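You operate a simulated robot arm through the tools that you are given. There is no shell and no other tool.

You are at the controls of a simulated robot arm. One attempt, no reset.

TASK
Pour the leaf tea through the tea strainer into the white mug.
Fine: about 120 ml, no leaves in the mug; teapot back on its mat, strainer on the white saucer. Set down upright: strainer.
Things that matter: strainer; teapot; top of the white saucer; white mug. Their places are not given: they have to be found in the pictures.

Only the result counts: the job must be done as asked and must still hold three seconds after the hand-in. Knocking over, shifting, dropping, spilling or breaking anything else fails it.

THE ROBOT
A 6-joint arm with a two-finger parallel gripper, fixed in place. Base frame: the origin is on the floor under the middle of its stand, x ahead of it, y to its left, z up. Lengths are in mm, angles in rad, forces in N, time in s.
With the tool pointing down near the work surface it reaches from about 360 to 760 mm from the base axis. Its first joint turns from -1.152 to 1.152 rad. Payload 2.45 kg.
Tool frame: the origin (TCP) lies between the finger pads and is the grasp point; the fingertips stand 24 mm ahead of it; z points along the fingers, y is the line along which they close. The gripper opens to 68 mm. The fingers are 17 mm wide and 10 mm thick; the gripper's body (40 by 70 mm) begins 41 mm behind the TCP.
Orientation is that of the tool frame in the base frame, as a unit quaternion [x, y, z, w]. With the fingers straight down and closing along the base's y, the tool's x points along the base's -x, its y along +y and its z along -z.

THE INTERFACE
- The arm moves only by the tool arm_command. Its argument "moves" is a list of rows, each a list of 7 numbers: the shift along the base's x, y, z in m, then the turn, a rotation vector about the base's x, y, z in rad, then the finger opening in m, from 0 to 0.068. In form: [[dx, dy, dz, wx, wy, wz, jaw], ...]. A call has 1 to 20 rows; each row is the pose to reach, as a shift and turn from the pose commanded when the call began. Rows are played at 5 a second. More than 50 mm and 0.15 rad between two rows, or a gripper value outside its range, and nothing of the call is played. Where a pose cannot be reached the arm comes as near as it can. A force on the tool above 40 N (or 10 N above the force at the start of the call, whichever is more), or a blocked arm, ends the call early, and 0.2 s more pass. The fingers move at their own pace (about 108 mm/s each) and stop on an object; they squeeze with about 24 N. The grip force told is the motor's: it shows also when the fingers shut on nothing. Time passes only in rows, and 0.2 s behind the last, so rows that repeat a pose let the fingers close. The reply holds the time, the measured pose of the TCP, the force on the tool along the base axes, the opening and the grip force, in the units named above and with some noise, with the torque about the TCP (base axes, N m) and any sound that the robot's microphone picked up, and new pictures: "show" is both (left out), scene, wrist or none.
- Cameras (640 x 400 px; columns grow to the right, rows downward): "scene" is fixed at [166.2, 406.8, 1474.2]; the picture's right is [-0.79, -0.62, 0.00], its down [-0.29, 0.37, -0.89] and it looks along [0.55, -0.70, -0.46] (base axes); focal length 324 px, centre (320, 200). "wrist" rides on the gripper at [84, 11, -75] in the tool frame; the picture's right is [-0.13, 0.99, 0.00], its down [-0.60, -0.08, -0.79] and it looks along [-0.79, -0.10, 0.61] (tool axes); focal length 251 px, centre (320, 200).
- locate(camera, pixels): for up to 12 pixels [column, row] of the newest picture of that camera ("zoom" is the newest enlarged one), the place [x, y, z] in the base frame of the surface seen there, good to about 3 mm. It takes no simulated time.
- zoom(camera, box): a new picture of the part [left, top, right, bottom] of that camera's present view, enlarged. It takes no simulated time.
- close_job(): hands the job in; it is judged then, once.

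Unless the task says otherwise, let go and move clear before handing in.

The tools are called after ">>>" as name(argument=value, ...) on one line, values as JSON. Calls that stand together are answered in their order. arm_command: Moves the arm, as the interface text tells. Its arguments: {"type":"object","properties":{"moves":{"type":"array"},"show":{"type":"string","enum":["both","scene","wrist","none"]}},"required":["moves"]} The other tools are called the same way: locate (camera, pixels) gives the place of the surface under pixels of a picture; zoom (camera, box) takes an enlarged picture of a part of a camera's view; close_job () hands the job in.

At the start:

```text
time_s: 0.0
tool_pos: [502.1, -0.4, 1237.1]
ee_rot: [0.001, 1.0, 0.0, 0.001]
force: [-0.1, -0.1, 0.4]
moment: [-0.04, 0.02, -0.01]
width: 68.0
finger_force: 0.0
```

scene: 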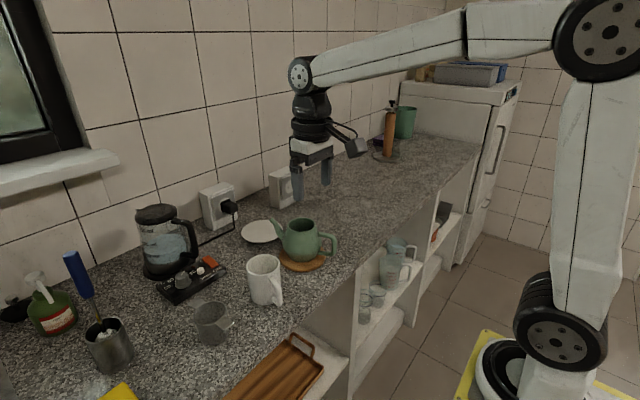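
wrist: 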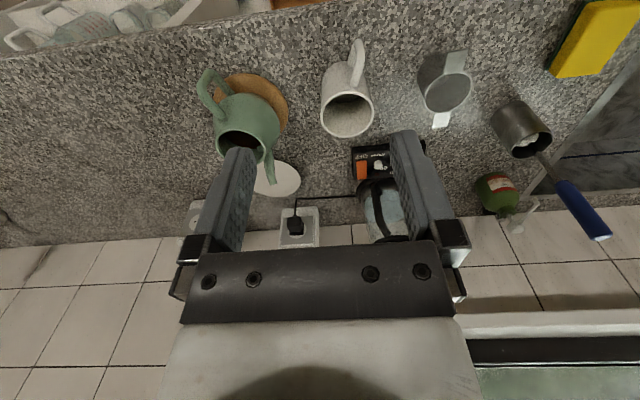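

The scene shows a green teapot on a cork mat near (303,242), a white mug near (265,280), a grey cup-like item (probably the strainer) near (213,322) and a white saucer near (260,232). I'll zoom in on these to get detail before moving.

>>> zoom(camera="scene", box=[180, 200, 350, 350])

>>> zoom(camera="wrist", box=[180, 20, 500, 220])

>>> locate(camera="scene", pixels=[[260, 232], [303, 225], [303, 240], [265, 262], [265, 285], [213, 312], [228, 322], [197, 326], [323, 262], [333, 240], [277, 222], [240, 300]])

>>> locate(camera="wrist", pixels=[[278, 180], [245, 145], [207, 90], [270, 170], [347, 120], [357, 60], [445, 90], [440, 120], [455, 60], [275, 90], [350, 90], [445, 75]])

```text
2.67 times, centred on (265, 275) of scene
```

zoom: 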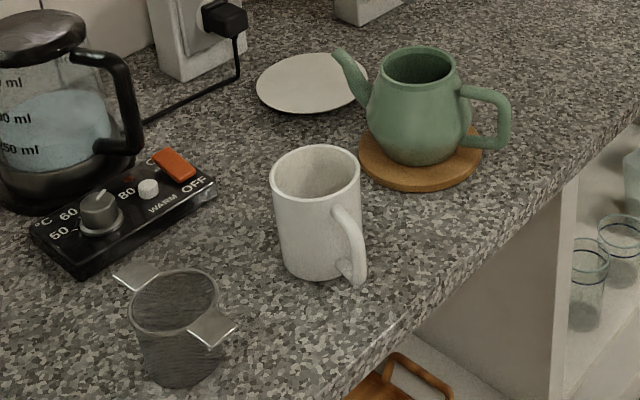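

```text
2.00 times, centred on (340, 120) of wrist
```

zoom: 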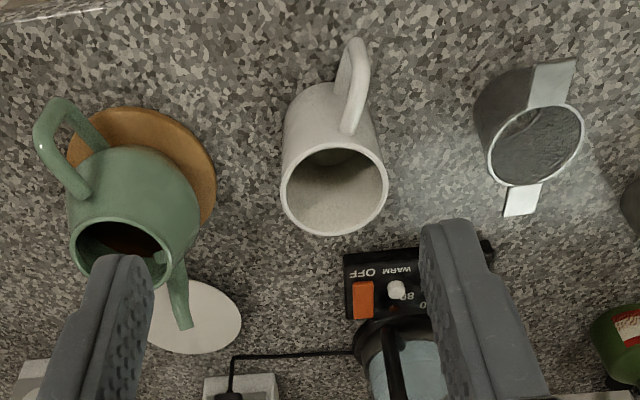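

```text
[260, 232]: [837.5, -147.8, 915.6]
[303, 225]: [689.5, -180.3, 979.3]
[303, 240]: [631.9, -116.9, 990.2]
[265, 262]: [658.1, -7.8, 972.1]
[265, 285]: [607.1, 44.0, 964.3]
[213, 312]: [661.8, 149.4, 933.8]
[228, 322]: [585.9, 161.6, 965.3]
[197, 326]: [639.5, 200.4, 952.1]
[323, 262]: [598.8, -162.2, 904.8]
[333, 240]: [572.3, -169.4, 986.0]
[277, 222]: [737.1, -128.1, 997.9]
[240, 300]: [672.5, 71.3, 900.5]
```

```text
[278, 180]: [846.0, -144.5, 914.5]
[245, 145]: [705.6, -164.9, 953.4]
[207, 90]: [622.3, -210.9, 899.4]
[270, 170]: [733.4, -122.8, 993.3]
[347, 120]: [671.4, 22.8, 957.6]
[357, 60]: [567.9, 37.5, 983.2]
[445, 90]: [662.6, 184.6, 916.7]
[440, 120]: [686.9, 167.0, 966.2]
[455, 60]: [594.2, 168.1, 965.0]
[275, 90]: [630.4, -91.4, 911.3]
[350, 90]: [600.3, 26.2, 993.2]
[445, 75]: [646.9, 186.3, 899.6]
```

The zoom shows the strainer as a basket with two flat tabs at about z=965, the mug handle pointing toward the robot, and the teapot handle also on the robot side with its spout toward the wall. I'll zoom further and measure each object's geometry.

>>> zoom(camera="scene", box=[185, 285, 265, 335])

>>> locate(camera="zoom", pixels=[[320, 200], [100, 100], [200, 130], [300, 130], [400, 250], [330, 300]])

```text
8.00 times, centred on (225, 310) of scene
```

zoom: 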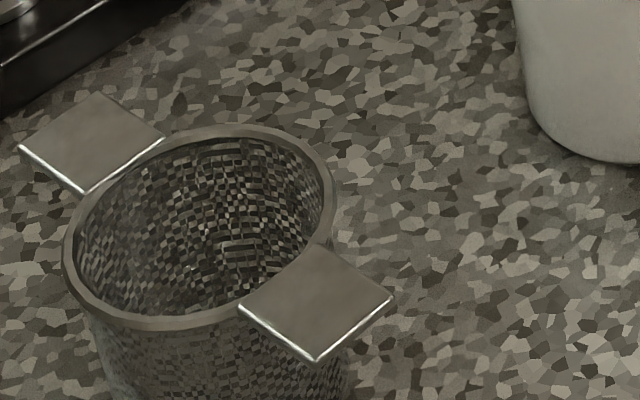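

```text
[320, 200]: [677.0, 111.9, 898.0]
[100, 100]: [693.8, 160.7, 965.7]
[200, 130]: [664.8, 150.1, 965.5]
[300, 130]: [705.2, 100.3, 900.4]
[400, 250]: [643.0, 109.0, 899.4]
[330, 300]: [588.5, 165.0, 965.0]
```

>>> locate(camera="zoom", pixels=[[97, 97], [25, 148], [85, 188], [160, 137], [318, 250], [388, 297], [316, 356], [244, 308], [68, 250], [328, 190], [250, 128], [160, 325]])

>>> zoom(camera="scene", box=[235, 245, 299, 310])

```text
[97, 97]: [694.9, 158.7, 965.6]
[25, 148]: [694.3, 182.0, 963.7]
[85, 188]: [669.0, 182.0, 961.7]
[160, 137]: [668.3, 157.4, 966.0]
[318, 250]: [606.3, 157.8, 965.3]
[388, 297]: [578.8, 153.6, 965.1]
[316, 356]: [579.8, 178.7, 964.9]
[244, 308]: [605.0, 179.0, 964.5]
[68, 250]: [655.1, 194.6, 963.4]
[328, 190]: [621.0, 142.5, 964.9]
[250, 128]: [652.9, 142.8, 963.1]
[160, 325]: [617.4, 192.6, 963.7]
```

```text
6.15 times, centred on (267, 278) of scene
```

zoom: 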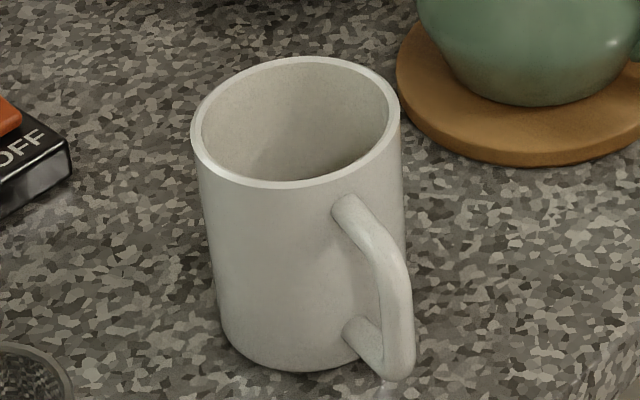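

Strainer: centre ≈ (637,168), tabs along x from 579 to 695, 25 mm wide, top z≈965. Now I measure the mug rim and handle in the present zoom.

>>> locate(camera="zoom", pixels=[[196, 140], [395, 100], [300, 60], [285, 184], [205, 175], [370, 160], [350, 215], [400, 290], [395, 370], [290, 368], [300, 150], [250, 140]])

>>> zoom(camera="scene", box=[265, 205, 349, 275])

```text
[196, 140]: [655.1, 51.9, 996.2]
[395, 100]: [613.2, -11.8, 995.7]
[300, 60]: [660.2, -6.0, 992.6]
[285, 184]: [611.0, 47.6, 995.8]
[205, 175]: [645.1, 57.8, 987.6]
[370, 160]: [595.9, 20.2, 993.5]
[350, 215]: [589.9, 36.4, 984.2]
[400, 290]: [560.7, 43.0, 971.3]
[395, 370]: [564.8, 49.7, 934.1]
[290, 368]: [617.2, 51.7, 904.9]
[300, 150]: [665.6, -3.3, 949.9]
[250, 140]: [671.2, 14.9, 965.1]
```

```text
5.71 times, centred on (307, 240) of scene
```

zoom: 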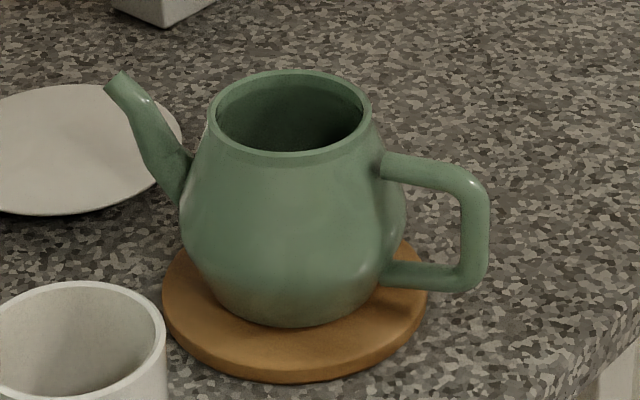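

The mug rim is at z≈996, centre about (634,20), outer radius ≈38, with its handle toward (560,45). Now I measure the teapot's rim, handle, spout and the mat in the newest zoom.

>>> locate(camera="zoom", pixels=[[118, 78], [108, 88], [212, 120], [368, 105], [290, 73], [290, 153], [390, 165], [440, 175], [478, 200], [475, 240], [455, 285], [400, 280]])

>>> locate(camera="scene", pixels=[[310, 300], [280, 340], [350, 270], [450, 170], [270, 355], [245, 370], [240, 235], [262, 221], [277, 232], [258, 242], [300, 180], [280, 185]])

>>> zoom(camera="wrist", box=[190, 60, 310, 200])

```text
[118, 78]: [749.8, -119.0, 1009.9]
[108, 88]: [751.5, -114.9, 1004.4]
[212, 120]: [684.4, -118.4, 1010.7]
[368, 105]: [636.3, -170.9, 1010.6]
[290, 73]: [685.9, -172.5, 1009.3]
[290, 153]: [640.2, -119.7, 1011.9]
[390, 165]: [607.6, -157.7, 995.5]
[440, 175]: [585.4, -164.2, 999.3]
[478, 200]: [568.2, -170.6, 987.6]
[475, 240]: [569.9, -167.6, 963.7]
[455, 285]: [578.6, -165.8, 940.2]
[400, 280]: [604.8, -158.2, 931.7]
```

```text
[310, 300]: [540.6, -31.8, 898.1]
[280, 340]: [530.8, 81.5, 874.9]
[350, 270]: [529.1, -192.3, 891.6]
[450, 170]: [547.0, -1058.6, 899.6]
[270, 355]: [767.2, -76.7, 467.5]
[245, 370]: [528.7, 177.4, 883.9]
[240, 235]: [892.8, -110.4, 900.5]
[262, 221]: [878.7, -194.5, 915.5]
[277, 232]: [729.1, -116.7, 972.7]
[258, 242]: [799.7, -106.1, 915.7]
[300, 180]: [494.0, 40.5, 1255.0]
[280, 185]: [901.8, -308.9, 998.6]
```

```text
2.86 times, centred on (250, 130) of wrist
```

zoom: 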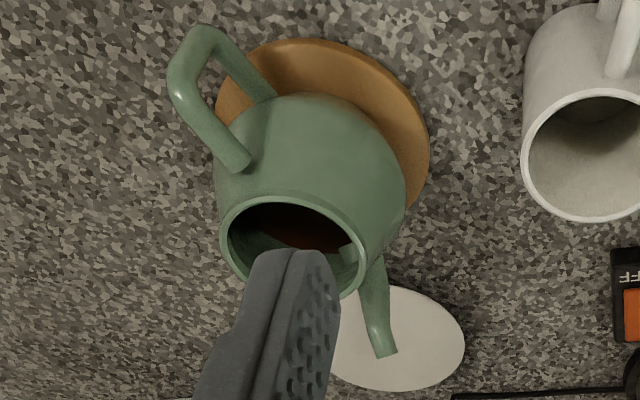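

The teapot rim is at z≈1011 around (662,-145), its handle bar is near (572,-170), z 945–990, and the spout tip is at (750,-117,1007). The counter edge is at x≈530. The wrist camera would hang low if I pitched the tool forward as it is, so I'll first try flipping the tool half a turn about its axis in free space.

>>> arm_command(moves=[[0, 0, 0, 0, 0, -0.14, 0.068], [0, 0, 0, 0, 0, -0.28, 0.068], [0, 0, 0, 0, 0, -0.42, 0.068], [0, 0, 0, 0, 0, -0.56, 0.068], [0, 0, 0, 0, 0, -0.7, 0.068], [0, 0, 0, 0, 0, -0.84, 0.068], [0, 0, 0, 0, 0, -0.98, 0.068], [0, 0, 0, 0, 0, -1.12, 0.068], [0, 0, 0, 0, 0, -1.26, 0.068], [0, 0, 0, 0, 0, -1.4, 0.068], [0, 0, 0, 0, 0, -1.54, 0.068], [0, 0, 0, 0, 0, -1.68, 0.068]], show="both")

>>> locate(camera="scene", pixels=[[280, 264], [300, 271], [320, 265], [241, 226], [256, 244], [270, 240], [283, 222], [160, 215], [190, 240], [180, 285], [215, 270], [147, 272]])

```text
time_s: 2.6
tool_pos: [501.9, -1.1, 1236.9]
ee_rot: [0.745, 0.667, -0.001, 0.0]
force: [-0.6, 0.2, 0.0]
moment: [0.02, 0.0, 0.02]
width: 68.0
finger_force: 0.0
```

scene: 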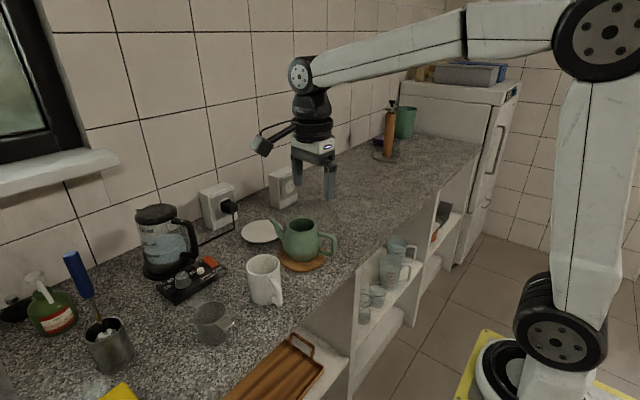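
wrist: 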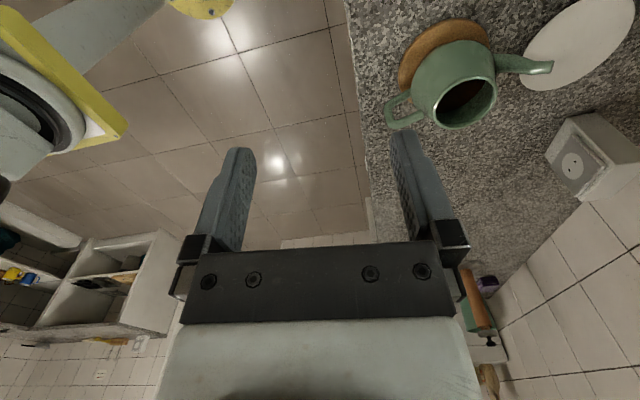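

```text
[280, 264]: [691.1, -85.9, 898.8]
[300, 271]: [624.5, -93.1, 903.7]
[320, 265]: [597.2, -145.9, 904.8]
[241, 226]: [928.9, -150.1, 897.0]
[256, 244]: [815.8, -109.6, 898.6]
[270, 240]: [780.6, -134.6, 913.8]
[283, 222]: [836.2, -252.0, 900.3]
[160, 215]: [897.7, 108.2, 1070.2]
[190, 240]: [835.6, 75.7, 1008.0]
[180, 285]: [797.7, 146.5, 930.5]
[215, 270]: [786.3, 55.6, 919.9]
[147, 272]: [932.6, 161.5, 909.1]
```

The half-way turn went fine (ee_rot now a -1.68 rad yaw, camera on the +y side). I'll complete the flip to -π and check the joint allows it.

>>> arm_command(moves=[[0, 0, 0, 0, 0, -0.14, 0.068], [0, 0, 0, 0, 0, -0.28, 0.068], [0, 0, 0, 0, 0, -0.42, 0.068], [0, 0, 0, 0, 0, -0.56, 0.068], [0, 0, 0, 0, 0, -0.7, 0.068], [0, 0, 0, 0, 0, -0.84, 0.068], [0, 0, 0, 0, 0, -0.98, 0.068], [0, 0, 0, 0, 0, -1.12, 0.068], [0, 0, 0, 0, 0, -1.26, 0.068], [0, 0, 0, 0, 0, -1.36, 0.068], [0, 0, 0, 0, 0, -1.4616, 0.068]], show="both")

```text
time_s: 5.0
tool_pos: [498.9, -41.6, 1235.6]
ee_rot: [1.0, 0.006, 0.001, -0.007]
force: [0.5, 0.4, -0.5]
moment: [0.0, -0.01, 0.0]
width: 68.2
finger_force: 0.1
out of reach, approached as far as the arm can: row 10, 11
```

scene: 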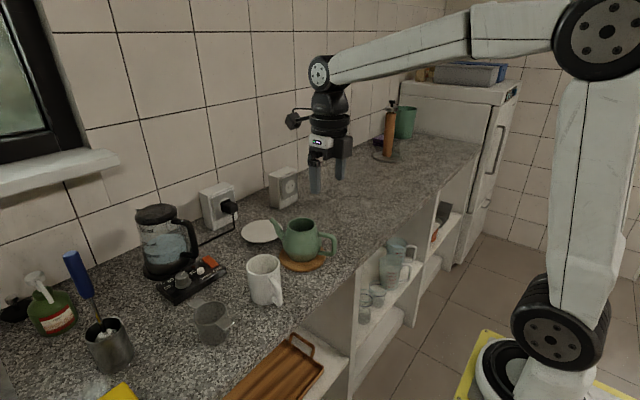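
wrist: 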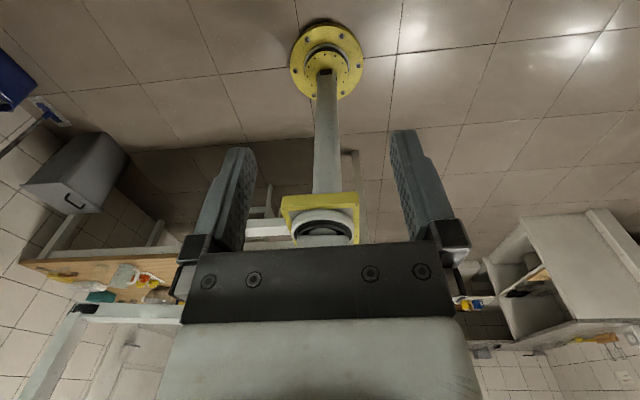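

Joint 6 runs out near -3.05 rad (rows 10, 11 flagged), so a flipped tool only works for yaws left of the arm's azimuth. For picking the strainer I'll turn back to the unflipped tool, moving over its near tab at about (588,168).

>>> arm_command(moves=[[0, 0, 0, 0, 0, 0.145, 0.068], [0, 0, 0, 0, 0, 0.29, 0.068], [0, 0, 0, 0, 0, 0.435, 0.068], [0, 0, 0, 0, 0, 0.58, 0.068], [0, 0, 0, 0, 0, 0.725, 0.068], [0, 0.01, 0, 0, 0, 0.87, 0.068], [0.005, 0.02, 0, 0, 0, 1.015, 0.068], [0.01, 0.03, 0, 0, 0, 1.16, 0.068], [0.015, 0.04, 0, 0, 0, 1.305, 0.068], [0.02, 0.05, 0, 0, 0, 1.45, 0.068], [0.025, 0.06, 0, 0, 0, 1.595, 0.068], [0.03, 0.07, 0, 0, 0, 1.74, 0.068], [0.035, 0.08, 0, 0, 0, 1.885, 0.068], [0.04, 0.09, 0, 0, 0, 2.03, 0.068], [0.045, 0.1, 0, 0, 0, 2.175, 0.068], [0.05, 0.11, 0, 0, 0, 2.32, 0.068], [0.055, 0.12, 0, 0, 0, 2.465, 0.068], [0.06, 0.13, 0, 0, 0, 2.61, 0.068], [0.065, 0.14, 0, 0, 0, 2.755, 0.068], [0.07, 0.15, 0, 0, 0, 2.9, 0.068]], show="none")

```text
time_s: 9.2
tool_pos: [569.2, 109.1, 1235.1]
ee_rot: [0.119, 0.993, 0.0, 0.0]
force: [0.5, -0.5, -0.1]
moment: [0.01, -0.02, 0.0]
width: 68.1
finger_force: 0.0
```

I'm at (569,109,1235) with yaw -0.239 left to undo. I'll centre above the near tab (588,168) at z≈1060 and square up.

>>> arm_command(moves=[[0.005, 0.015, 0, 0, 0, 0.06, 0.068], [0.01, 0.03, -0.02, 0, 0, 0.12, 0.068], [0.015, 0.045, -0.045, 0, 0, 0.18, 0.068], [0.019, 0.059, -0.075, 0, 0, 0.2386, 0.06], [0.019, 0.059, -0.105, 0, 0, 0.2386, 0.05], [0.019, 0.059, -0.135, 0, 0, 0.2386, 0.045], [0.019, 0.059, -0.165, 0, 0, 0.2386, 0.045], [0.019, 0.059, -0.175, 0, 0, 0.2386, 0.045], [0.019, 0.059, -0.175, 0, 0, 0.2386, 0.045]], show="both")

```text
time_s: 11.2
tool_pos: [590.0, 167.4, 1059.7]
ee_rot: [0.002, 1.0, -0.001, 0.0]
force: [-0.5, -0.3, -1.0]
moment: [-0.02, 0.03, 0.0]
width: 44.9
finger_force: 0.1
```

scene: 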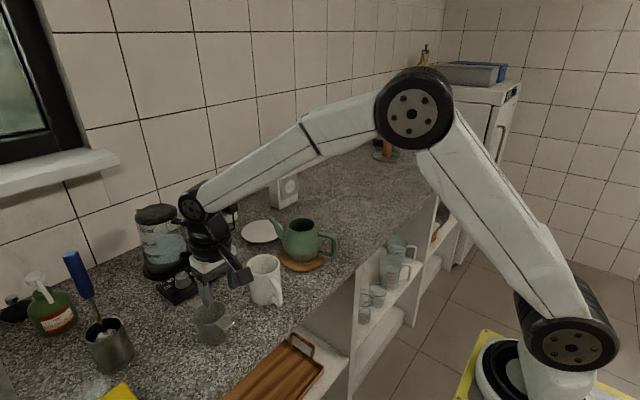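
wrist: 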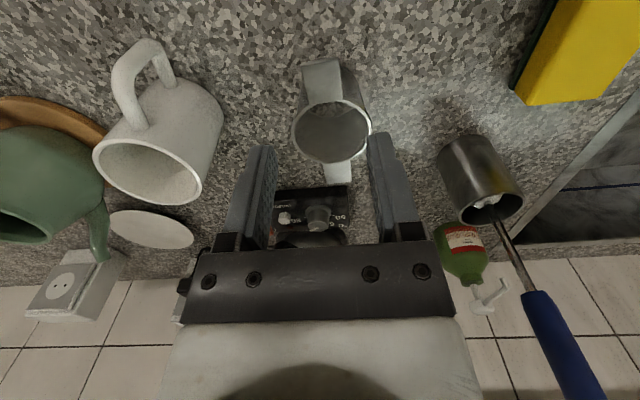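

The gripper is above the strainer; its near tab appears in the wrist image around (322,75). I'll measure the tab edges with a zoom.

>>> zoom(camera="wrist", box=[270, 40, 398, 200])

>>> locate(camera="wrist", pixels=[[305, 68], [337, 60], [310, 102], [343, 98], [294, 135], [368, 130], [330, 160], [328, 178], [350, 172], [323, 85], [340, 170], [335, 130]])

```text
2.50 times, centred on (334, 120) of wrist
```

zoom: 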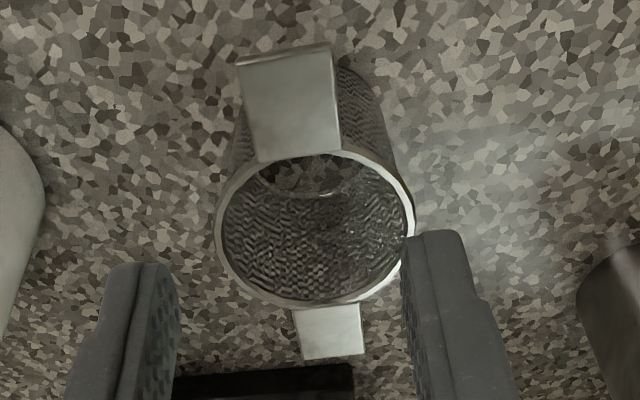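

```text
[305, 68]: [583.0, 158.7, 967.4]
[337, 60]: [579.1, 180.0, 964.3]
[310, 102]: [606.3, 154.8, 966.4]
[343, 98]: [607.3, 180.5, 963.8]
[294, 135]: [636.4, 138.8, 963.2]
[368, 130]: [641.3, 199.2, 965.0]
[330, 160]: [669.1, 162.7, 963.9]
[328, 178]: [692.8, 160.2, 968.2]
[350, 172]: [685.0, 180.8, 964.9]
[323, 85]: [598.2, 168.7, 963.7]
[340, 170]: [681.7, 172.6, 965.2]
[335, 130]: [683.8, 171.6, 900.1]
```

Tab spans x 580–607, y 156–181 at z≈965, aligned with the base x. I'll descend to TCP z≈981 (tips about 6 mm below the tab) with the jaw at 45 mm, then close on the tab's edges.

>>> arm_command(moves=[[-0.001, 0.001, -0.02, 0, 0, 0, 0.045], [-0.001, 0.001, -0.04, 0, 0, 0, 0.045], [-0.001, 0.001, -0.06, 0, 0, 0, 0.045], [-0.001, 0.001, -0.07, 0, 0, 0, 0.045], [-0.001, 0.001, -0.079, 0, 0, 0, 0.045], [-0.001, 0.001, -0.079, 0, 0, 0, 0.045]], show="both")

>>> zoom(camera="wrist", box=[220, 40, 420, 240])

```text
time_s: 12.6
tool_pos: [587.2, 167.4, 979.6]
ee_rot: [0.002, 1.0, 0.001, 0.0]
force: [-0.8, 0.6, 0.6]
moment: [-0.01, -0.01, -0.01]
width: 45.1
finger_force: 0.1
```

scene: 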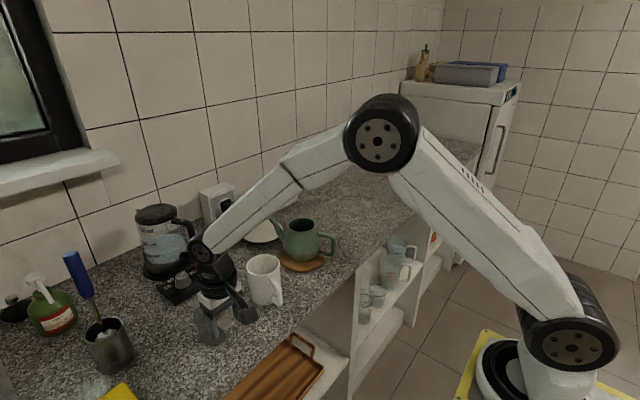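
wrist: 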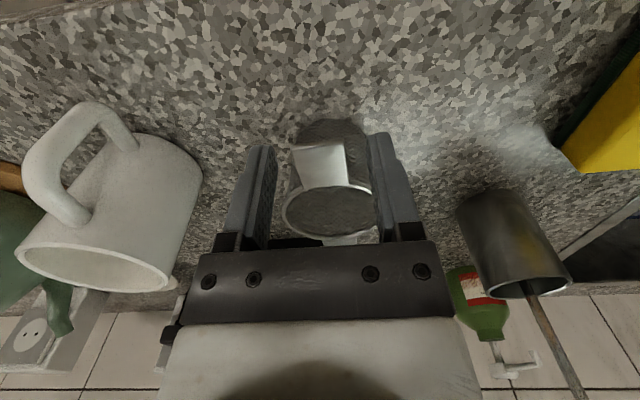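

```text
2.00 times, centred on (320, 140) of wrist
```

zoom: 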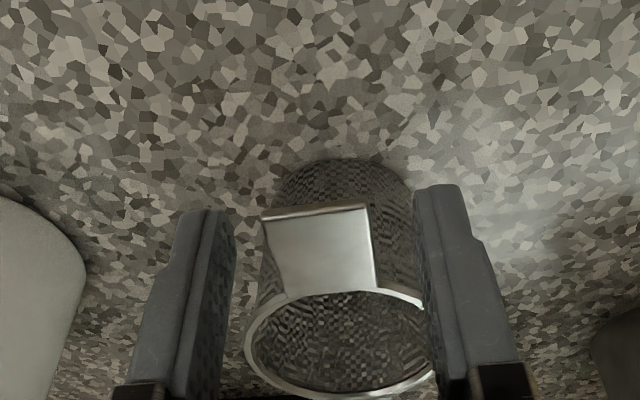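

The tab sits between the fingers (zoom, around (320,250)) with the basket rim ahead of them. I'll close the jaw and hold.

>>> arm_command(moves=[[0, 0.001, 0, 0, 0, 0, 0.03], [0, 0.001, 0, 0, 0, 0, 0.02], [0, 0.001, 0, 0, 0, 0, 0.01], [0, 0.001, 0, 0, 0, 0, 0.01]], show="wrist")

```text
time_s: 13.6
tool_pos: [588.3, 169.0, 981.7]
ee_rot: [0.002, 1.0, 0.0, 0.0]
force: [-0.4, -0.2, 1.0]
moment: [-0.01, -0.05, -0.01]
width: 25.1
finger_force: 24.5
```

wrist: 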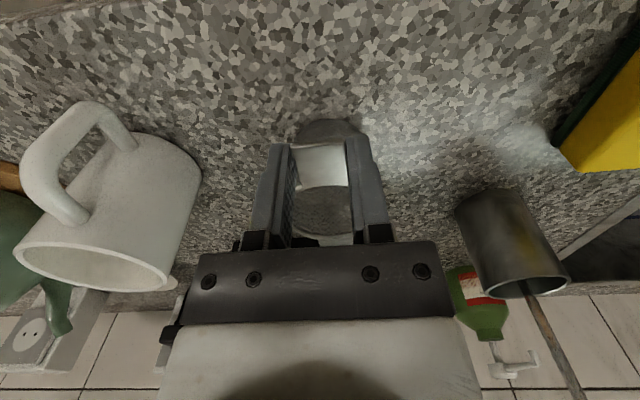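

The fingers stopped at 25.1 mm with 24.5 N, so the tab is held. I'll lift a little and check whether the strainer droops.

>>> arm_command(moves=[[0, 0, 0.005, 0, 0, 0, 0.01], [0, 0, 0.015, 0, 0, 0, 0.01], [0, 0, 0.03, 0, 0, 0, 0.01], [0, 0, 0.05, 0, 0, 0, 0.01], [0, 0, 0.05, 0, 0, 0, 0.01]], show="both")

>>> zoom(camera="wrist", box=[240, 80, 400, 240])

>>> zoom(camera="scene", box=[175, 260, 275, 350])

```text
time_s: 14.8
tool_pos: [587.4, 168.3, 1030.5]
ee_rot: [0.002, 1.0, 0.0, 0.0]
force: [0.3, -0.4, -0.6]
moment: [0.02, -0.02, 0.0]
width: 9.9
finger_force: 0.0
```

scene: 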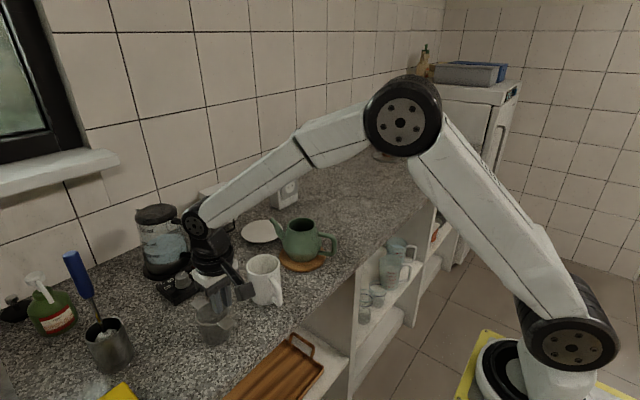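
wrist: 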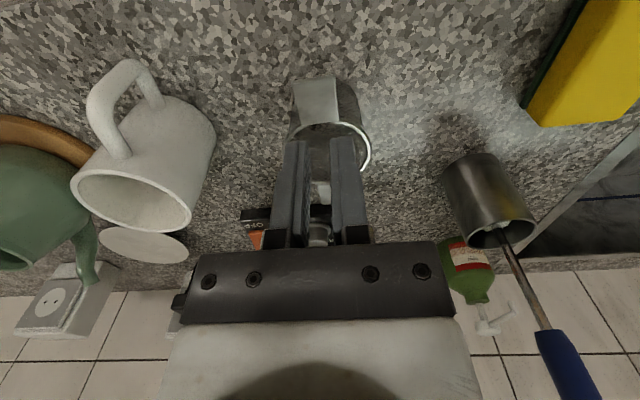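

```text
2.50 times, centred on (320, 160) of wrist
```

zoom: 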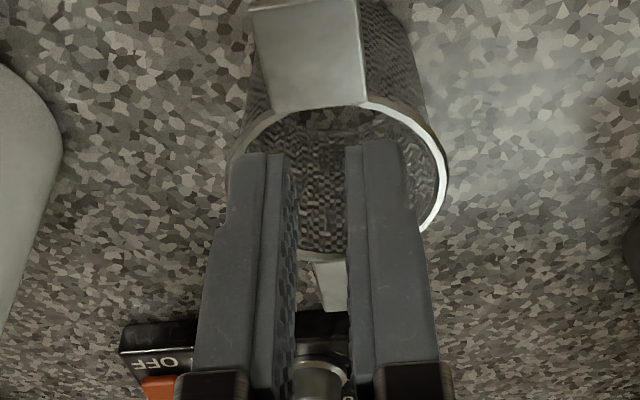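

```text
4.44 times, centred on (225, 305) of scene
```

zoom: 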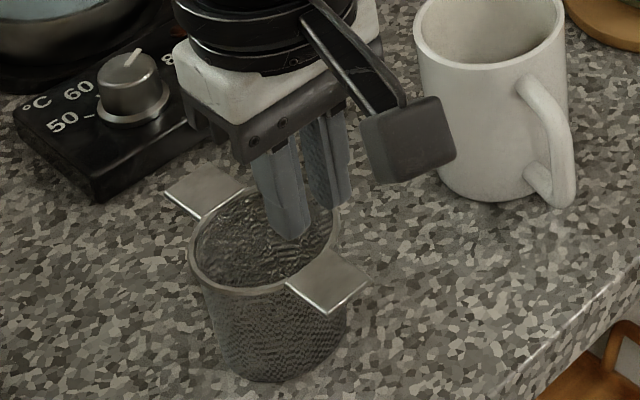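

The strainer slipped out of the edge grip: jaw closed to 9.9 mm and the strainer still stands upright on the counter. I'll switch to a flat pinch of the tab (fingers above and below, tool horizontal), so first back off upward and yaw the tool 90°.

>>> arm_command(moves=[[0, 0, 0.03, 0, 0, 0, 0.01], [0, 0, 0.06, 0, 0, 0, 0.01], [-0.02, 0, 0.09, 0, 0, 0.14, 0.02], [-0.04, 0, 0.1, 0, 0, 0.28, 0.03], [-0.06, 0, 0.1, 0, 0, 0.42, 0.03], [-0.08, 0, 0.1, 0, 0, 0.56, 0.03], [-0.1, 0, 0.1, 0, 0, 0.7, 0.03], [-0.12, 0, 0.1, 0, 0, 0.84, 0.03], [-0.12, 0, 0.1, 0, 0, 0.98, 0.03], [-0.12, 0, 0.1, 0, 0, 1.12, 0.03], [-0.12, 0, 0.1, 0, 0, 1.26, 0.03], [-0.12, 0, 0.1, 0, 0, 1.4, 0.03], [-0.12, 0, 0.1, 0, 0, 1.5708, 0.03], [-0.12, 0, 0.1, 0, 0, 1.5708, 0.03]], show="scene")

>>> zoom(camera="scene", box=[175, 260, 275, 350])

```text
refused: row 13 steps farther than a row can; nothing moved
```

```text
4.44 times, centred on (225, 305) of scene
```

zoom: 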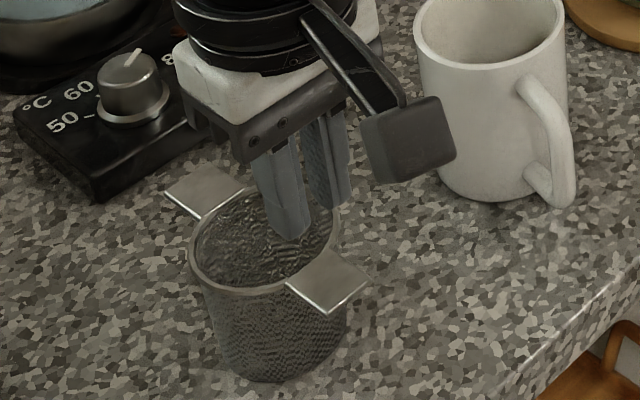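

The call was refused because row 13 stepped 0.17 rad; nothing moved. I'll resend with even 0.14 rad steps.

>>> arm_command(moves=[[0, 0, 0.03, 0, 0, 0, 0.01], [0, 0, 0.06, 0, 0, 0, 0.01], [-0.02, 0, 0.09, 0, 0, 0.14, 0.02], [-0.04, 0, 0.1, 0, 0, 0.28, 0.03], [-0.06, 0, 0.1, 0, 0, 0.42, 0.03], [-0.08, 0, 0.1, 0, 0, 0.56, 0.03], [-0.1, 0, 0.1, 0, 0, 0.7, 0.03], [-0.12, 0, 0.1, 0, 0, 0.84, 0.03], [-0.12, 0, 0.1, 0, 0, 0.98, 0.03], [-0.12, 0, 0.1, 0, 0, 1.12, 0.03], [-0.12, 0, 0.1, 0, 0, 1.26, 0.03], [-0.12, 0, 0.1, 0, 0, 1.4, 0.03], [-0.12, 0, 0.1, 0, 0, 1.5, 0.03], [-0.12, 0, 0.1, 0, 0, 1.5708, 0.03]], show="scene")

>>> zoom(camera="scene", box=[175, 260, 275, 350])

```text
time_s: 17.8
tool_pos: [467.6, 167.7, 1130.5]
ee_rot: [-0.706, 0.708, -0.001, 0.001]
force: [0.9, 0.0, -0.3]
moment: [-0.02, 0.0, -0.01]
width: 30.0
finger_force: 0.1
```

scene: 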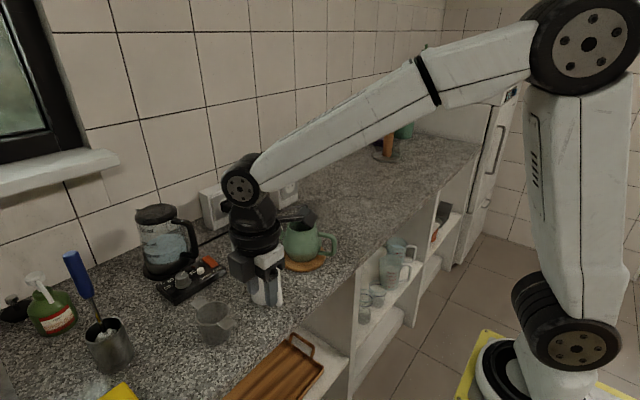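

```text
4.44 times, centred on (225, 305) of scene
```

zoom: 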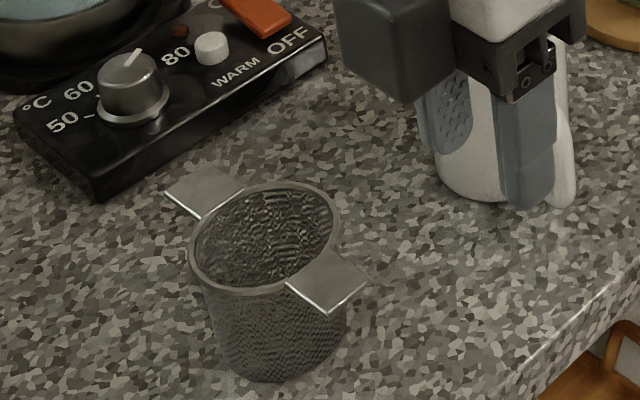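

The strainer stands undisturbed near its old place. I'll re-measure it in this zoom, then pitch the tool to horizontal in free space.

>>> locate(camera="zoom", pixels=[[205, 168], [240, 188], [167, 195], [325, 252], [367, 283], [328, 312], [288, 284], [328, 282], [192, 245], [340, 225], [265, 183], [240, 290]])

>>> arm_command(moves=[[0, 0, 0, 0, -0.14, 0, 0.03], [0, 0, 0, 0, -0.28, 0, 0.03], [0, 0, 0, 0, -0.42, 0, 0.03], [0, 0, 0, 0, -0.56, 0, 0.03], [0, 0, 0, 0, -0.7, 0, 0.03], [0, 0, 0, 0, -0.84, 0, 0.03], [0, 0, 0, 0, -0.98, 0, 0.03], [0, 0, 0, 0, -1.12, 0, 0.03], [0, 0, 0, 0, -1.26, 0, 0.03], [0, 0, 0, 0, -1.4, 0, 0.03], [0, 0, 0, 0, -1.5, 0, 0.03], [0, 0, 0, 0, -1.5708, 0, 0.03], [0, 0, 0, 0, -1.5708, 0, 0.03]], show="both")

```text
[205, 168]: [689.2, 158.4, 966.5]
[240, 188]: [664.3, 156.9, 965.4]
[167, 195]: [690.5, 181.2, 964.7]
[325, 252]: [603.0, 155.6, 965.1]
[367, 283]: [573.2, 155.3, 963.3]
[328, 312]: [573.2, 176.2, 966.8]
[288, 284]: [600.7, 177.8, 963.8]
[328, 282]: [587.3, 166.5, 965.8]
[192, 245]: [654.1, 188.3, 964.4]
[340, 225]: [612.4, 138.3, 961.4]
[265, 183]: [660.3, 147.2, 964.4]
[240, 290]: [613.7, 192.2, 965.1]
```

```text
time_s: 20.6
tool_pos: [466.6, 169.2, 1131.5]
ee_rot: [-0.499, 0.5, -0.5, 0.502]
force: [-0.2, -0.4, 0.7]
moment: [0.0, -0.01, -0.02]
width: 29.9
finger_force: 0.1
```

scene: 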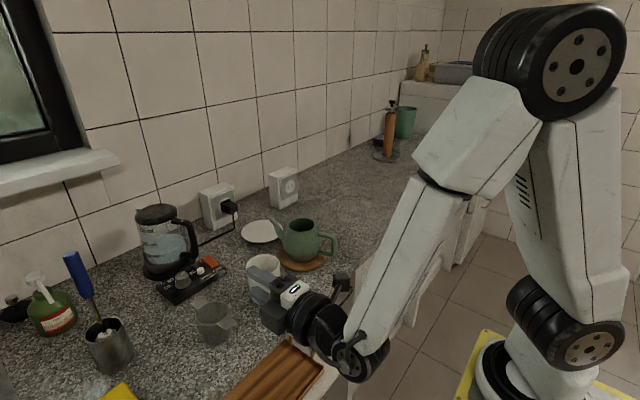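
wrist: 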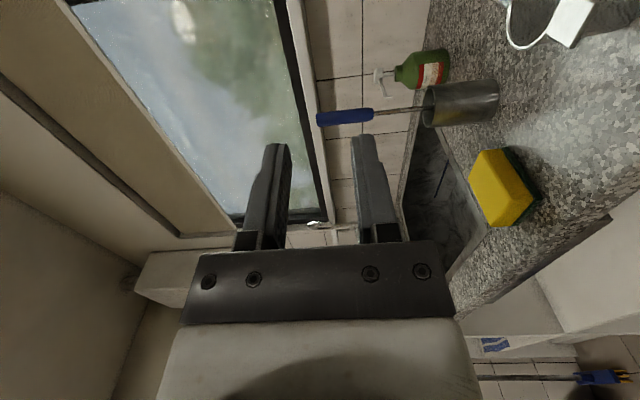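

Tool is now horizontal with the camera on its right. The strainer has shifted about 5 mm: near tab now x 573–603, y 155–177, so its centre is about (632,167). I'll descend in front of the counter to tab height and square up with a +0.035 rad yaw.

>>> arm_command(moves=[[0.01, -0.001, -0.03, 0, 0, 0.01, 0.03], [0.02, -0.002, -0.06, 0, 0, 0.02, 0.03], [0.03, -0.003, -0.09, 0, 0, 0.035, 0.03], [0.033, -0.004, -0.12, 0, 0, 0.035, 0.03], [0.033, -0.004, -0.15, 0, 0, 0.035, 0.03], [0.033, -0.004, -0.167, 0, 0, 0.035, 0.03], [0.033, -0.004, -0.167, 0, 0, 0.035, 0.03]], show="both")

>>> zoom(camera="scene", box=[185, 265, 335, 365])

```text
time_s: 22.2
tool_pos: [500.4, 166.1, 966.1]
ee_rot: [-0.507, 0.491, -0.491, 0.51]
force: [-0.4, -0.2, 0.7]
moment: [0.02, 0.01, 0.0]
width: 30.0
finger_force: 0.1
```

scene: 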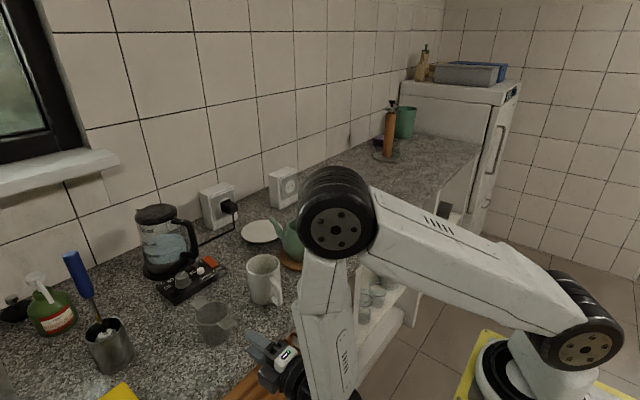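
wrist: 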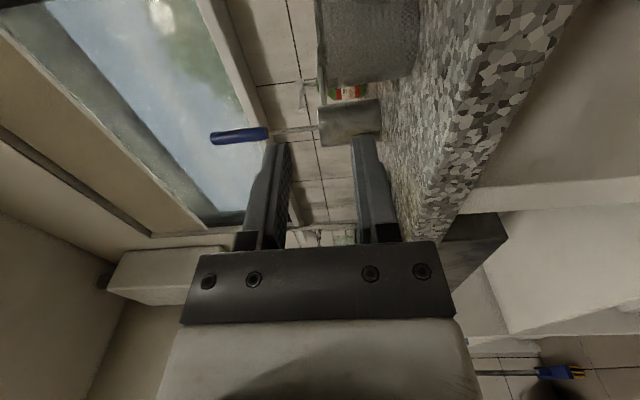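

```text
4.00 times, centred on (260, 315) of scene
```

zoom: 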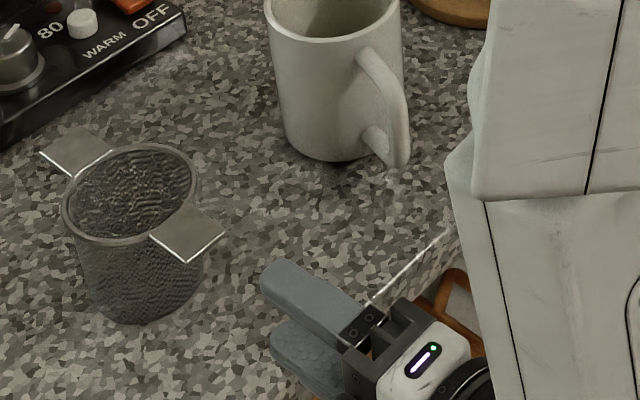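

The fingers are level with the tab and short of it; the strainer's tab at zoom (190,235) lies on the tool's line. I'll check the tray's position under the wrist and the tab height before moving forward.

>>> locate(camera="zoom", pixels=[[190, 235], [205, 215], [155, 238], [188, 262], [226, 232], [300, 280], [270, 285], [350, 318], [455, 275], [85, 135], [45, 152], [65, 210]])

>>> locate(camera="scene", pixels=[[240, 392], [255, 380], [293, 340], [265, 372]])

```text
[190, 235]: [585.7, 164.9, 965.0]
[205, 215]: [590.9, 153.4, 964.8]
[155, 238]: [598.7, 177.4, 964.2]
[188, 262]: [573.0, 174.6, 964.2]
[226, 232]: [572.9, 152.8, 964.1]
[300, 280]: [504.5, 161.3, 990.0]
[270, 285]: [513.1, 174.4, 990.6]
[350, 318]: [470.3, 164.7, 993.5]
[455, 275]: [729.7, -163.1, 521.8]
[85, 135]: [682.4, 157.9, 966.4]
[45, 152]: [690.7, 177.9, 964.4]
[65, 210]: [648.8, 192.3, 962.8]
```

```text
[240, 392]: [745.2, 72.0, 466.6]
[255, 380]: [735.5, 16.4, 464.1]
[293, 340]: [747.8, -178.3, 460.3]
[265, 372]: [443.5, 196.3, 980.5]
```

The tab mid-height is about z=964 and its axis is near y≈164 at x=573; nothing else is near the wrist (the tray is down at z≈465). I'll move forward so the tips overlap the tab by about 18 mm.

>>> arm_command(moves=[[0.015, -0.001, -0.0015, 0, 0, 0, 0.03], [0.03, -0.0015, -0.0015, 0, 0, 0, 0.03], [0.045, -0.0015, -0.0015, 0, 0, 0, 0.03], [0.057, -0.0015, -0.0015, 0, 0, 0, 0.03], [0.068, -0.0015, -0.0015, 0, 0, 0, 0.03], [0.068, -0.0015, -0.0015, 0, 0, 0, 0.03]], show="both")

>>> zoom(camera="scene", box=[185, 265, 335, 365])

>>> zoom(camera="wrist", box=[220, 60, 440, 260])

```text
time_s: 23.6
tool_pos: [568.8, 163.4, 963.7]
ee_rot: [-0.508, 0.492, -0.49, 0.509]
force: [-0.3, -0.3, -0.9]
moment: [0.0, 0.01, -0.01]
width: 29.9
finger_force: 0.0
```

scene: 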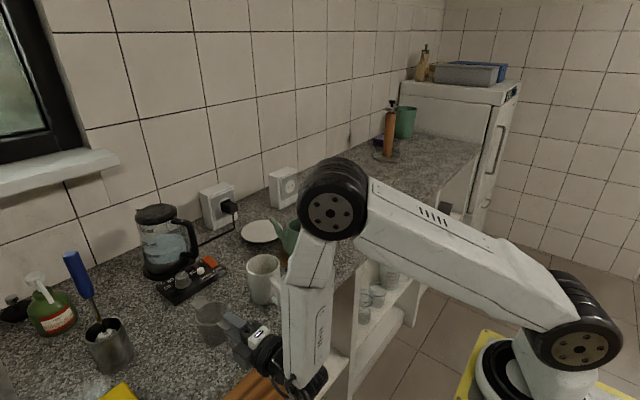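
wrist: 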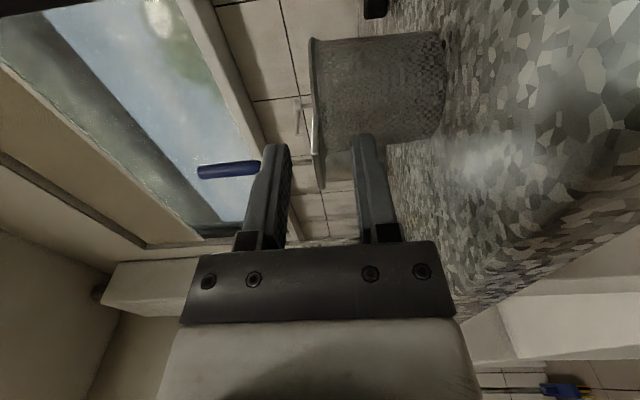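

```text
4.00 times, centred on (260, 315) of scene
```

zoom: 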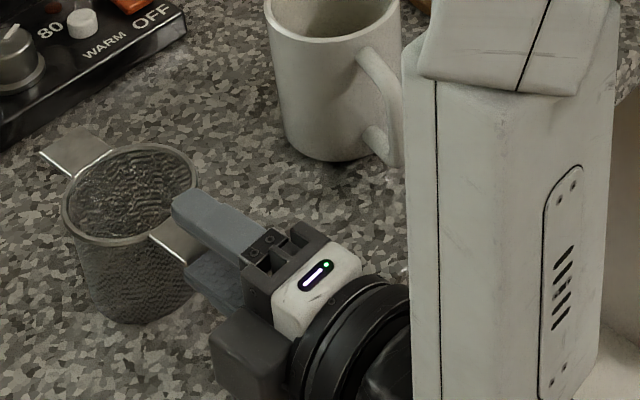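

```text
2.00 times, centred on (330, 160) of wrist
```

zoom: 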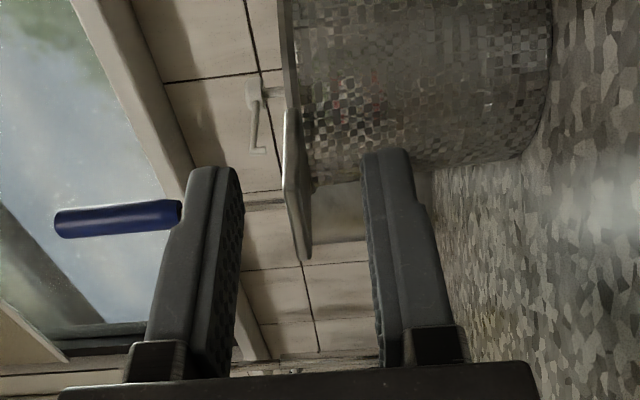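

The wrist zoom shows the tab edge-on at (300,190), midway between the two fingers. Closing on it now.

>>> arm_command(moves=[[0, 0, 0, 0, 0, 0, 0.02], [0, 0, 0, 0, 0, 0, 0.01], [0, 0, 0, 0, 0, 0, 0.0], [0, 0, 0, 0, 0, 0, 0.0], [0, 0, 0, 0, 0, 0, 0.0]], show="both")

>>> zoom(camera="wrist", box=[220, 60, 440, 260])

```text
time_s: 24.8
tool_pos: [568.1, 163.8, 964.0]
ee_rot: [-0.506, 0.493, -0.491, 0.51]
force: [-1.8, 0.2, 3.5]
moment: [-0.04, -0.08, -0.01]
width: 2.8
finger_force: 24.6
```

scene: 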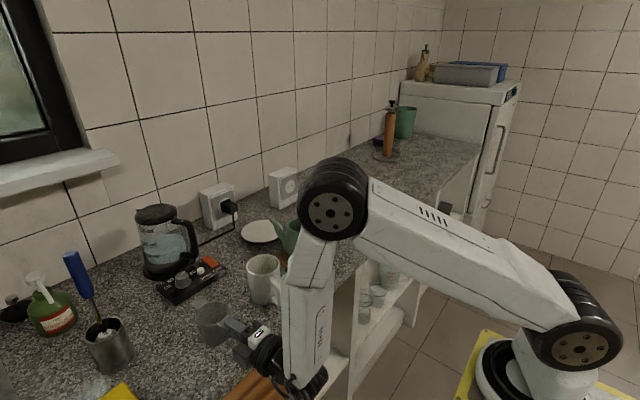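
wrist: 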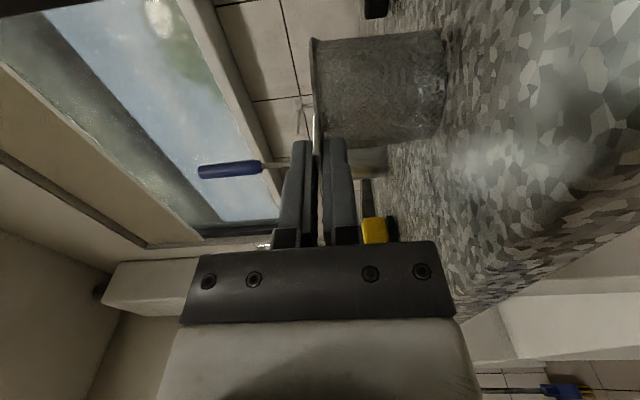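

```text
2.00 times, centred on (330, 160) of wrist
```

zoom: 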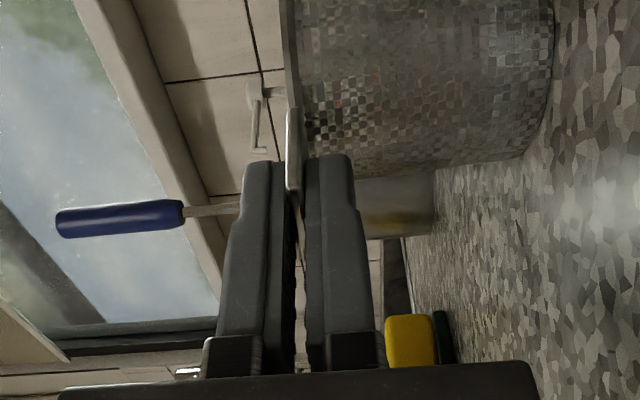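

The fingers stopped at 2.8 mm with 24.6 N, tab pinched flat. I'll lift slowly and check that the basket stays level.

>>> arm_command(moves=[[0, 0, 0.004, 0, 0, 0, 0.0], [0, 0, 0.01, 0, 0, 0, 0.0], [0, 0, 0.02, 0, 0, 0, 0.0], [0, 0, 0.03, 0, 0, 0, 0.0], [0, 0, 0.03, 0, 0, 0, 0.0]], show="both")

>>> zoom(camera="wrist", box=[220, 20, 480, 220])

>>> zoom(camera="scene", box=[185, 265, 335, 365])

```text
time_s: 26.0
tool_pos: [566.3, 163.8, 992.7]
ee_rot: [-0.508, 0.492, -0.491, 0.509]
force: [-1.0, -0.3, -0.6]
moment: [0.0, 0.02, -0.02]
width: 3.1
finger_force: 24.6
```

scene: 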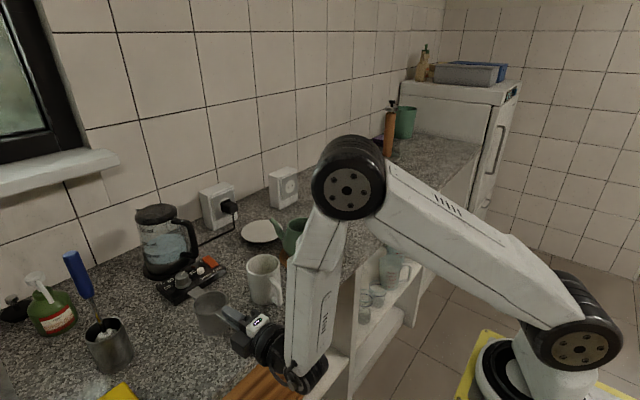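
wrist: 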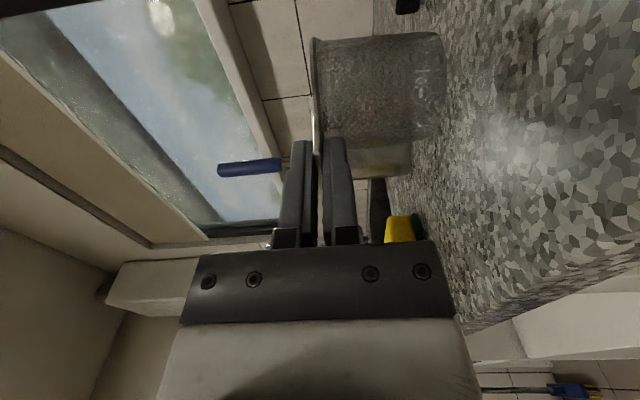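

```text
2.00 times, centred on (350, 120) of wrist
```

zoom: 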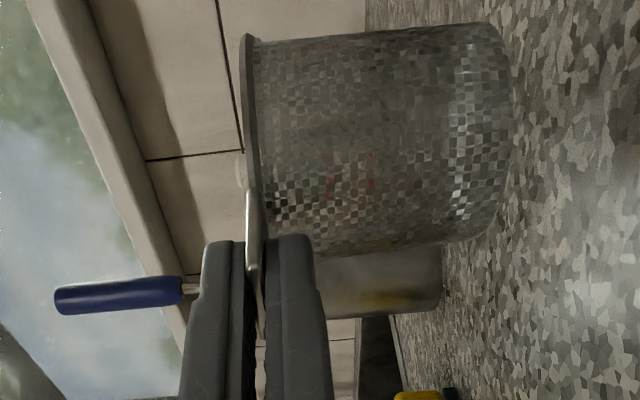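

```text
4.00 times, centred on (260, 315) of scene
```

zoom: 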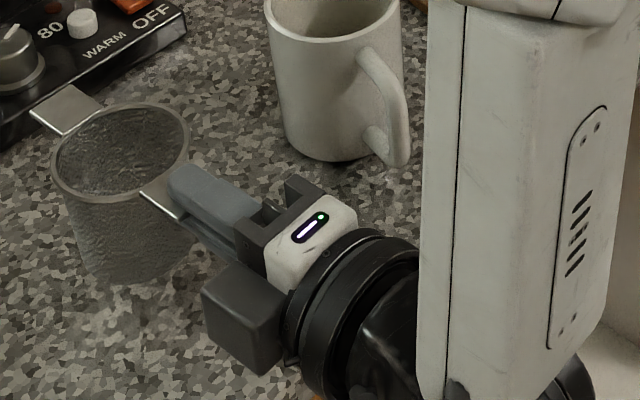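

The strainer is off the counter and level, held at the near tab. I'll check the level of the rim, then lift to z≈1100 (clear of the 996 mm mug rim).

>>> locate(camera="zoom", pixels=[[70, 92], [40, 112], [65, 132], [96, 100], [150, 195], [55, 170], [188, 135], [150, 108], [110, 200], [185, 210], [170, 185], [155, 205]])

>>> arm_command(moves=[[-0.01, 0, 0.02, 0, 0, 0, 0.0], [-0.02, 0, 0.04, 0, 0, 0, 0.0], [-0.03, 0, 0.06, 0, 0, 0, 0.0], [-0.04, 0, 0.08, 0, 0, 0, 0.0], [-0.04, 0, 0.1, 0, 0, 0, 0.0], [-0.04, 0, 0.12, 0, 0, 0, 0.0], [-0.04, 0, 0.12, 0, 0, 0, 0.0]], show="both")

```text
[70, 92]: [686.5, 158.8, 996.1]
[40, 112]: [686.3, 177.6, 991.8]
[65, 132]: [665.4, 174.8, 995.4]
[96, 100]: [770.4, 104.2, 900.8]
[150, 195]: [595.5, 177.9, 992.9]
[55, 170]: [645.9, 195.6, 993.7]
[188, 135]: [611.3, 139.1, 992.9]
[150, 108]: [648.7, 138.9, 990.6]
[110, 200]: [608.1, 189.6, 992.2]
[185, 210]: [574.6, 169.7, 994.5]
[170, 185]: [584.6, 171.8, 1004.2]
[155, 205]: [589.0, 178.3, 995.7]
```

```text
time_s: 27.6
tool_pos: [528.5, 161.3, 1114.4]
ee_rot: [-0.507, 0.492, -0.491, 0.509]
force: [-0.4, -0.2, 0.0]
moment: [0.01, 0.02, 0.03]
width: 3.0
finger_force: 24.3
```

scene: 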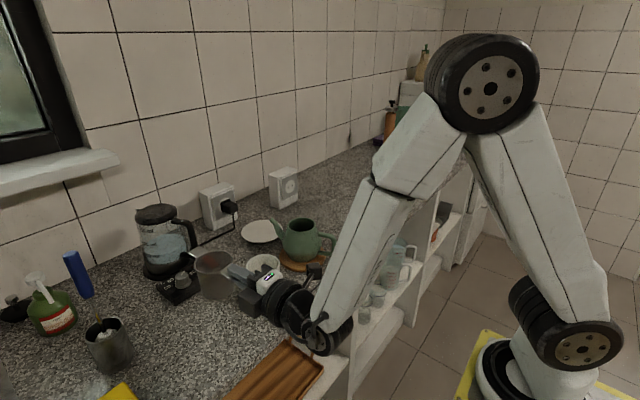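
wrist: 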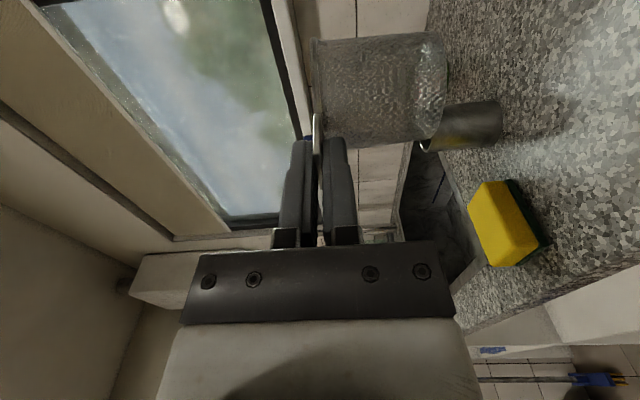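

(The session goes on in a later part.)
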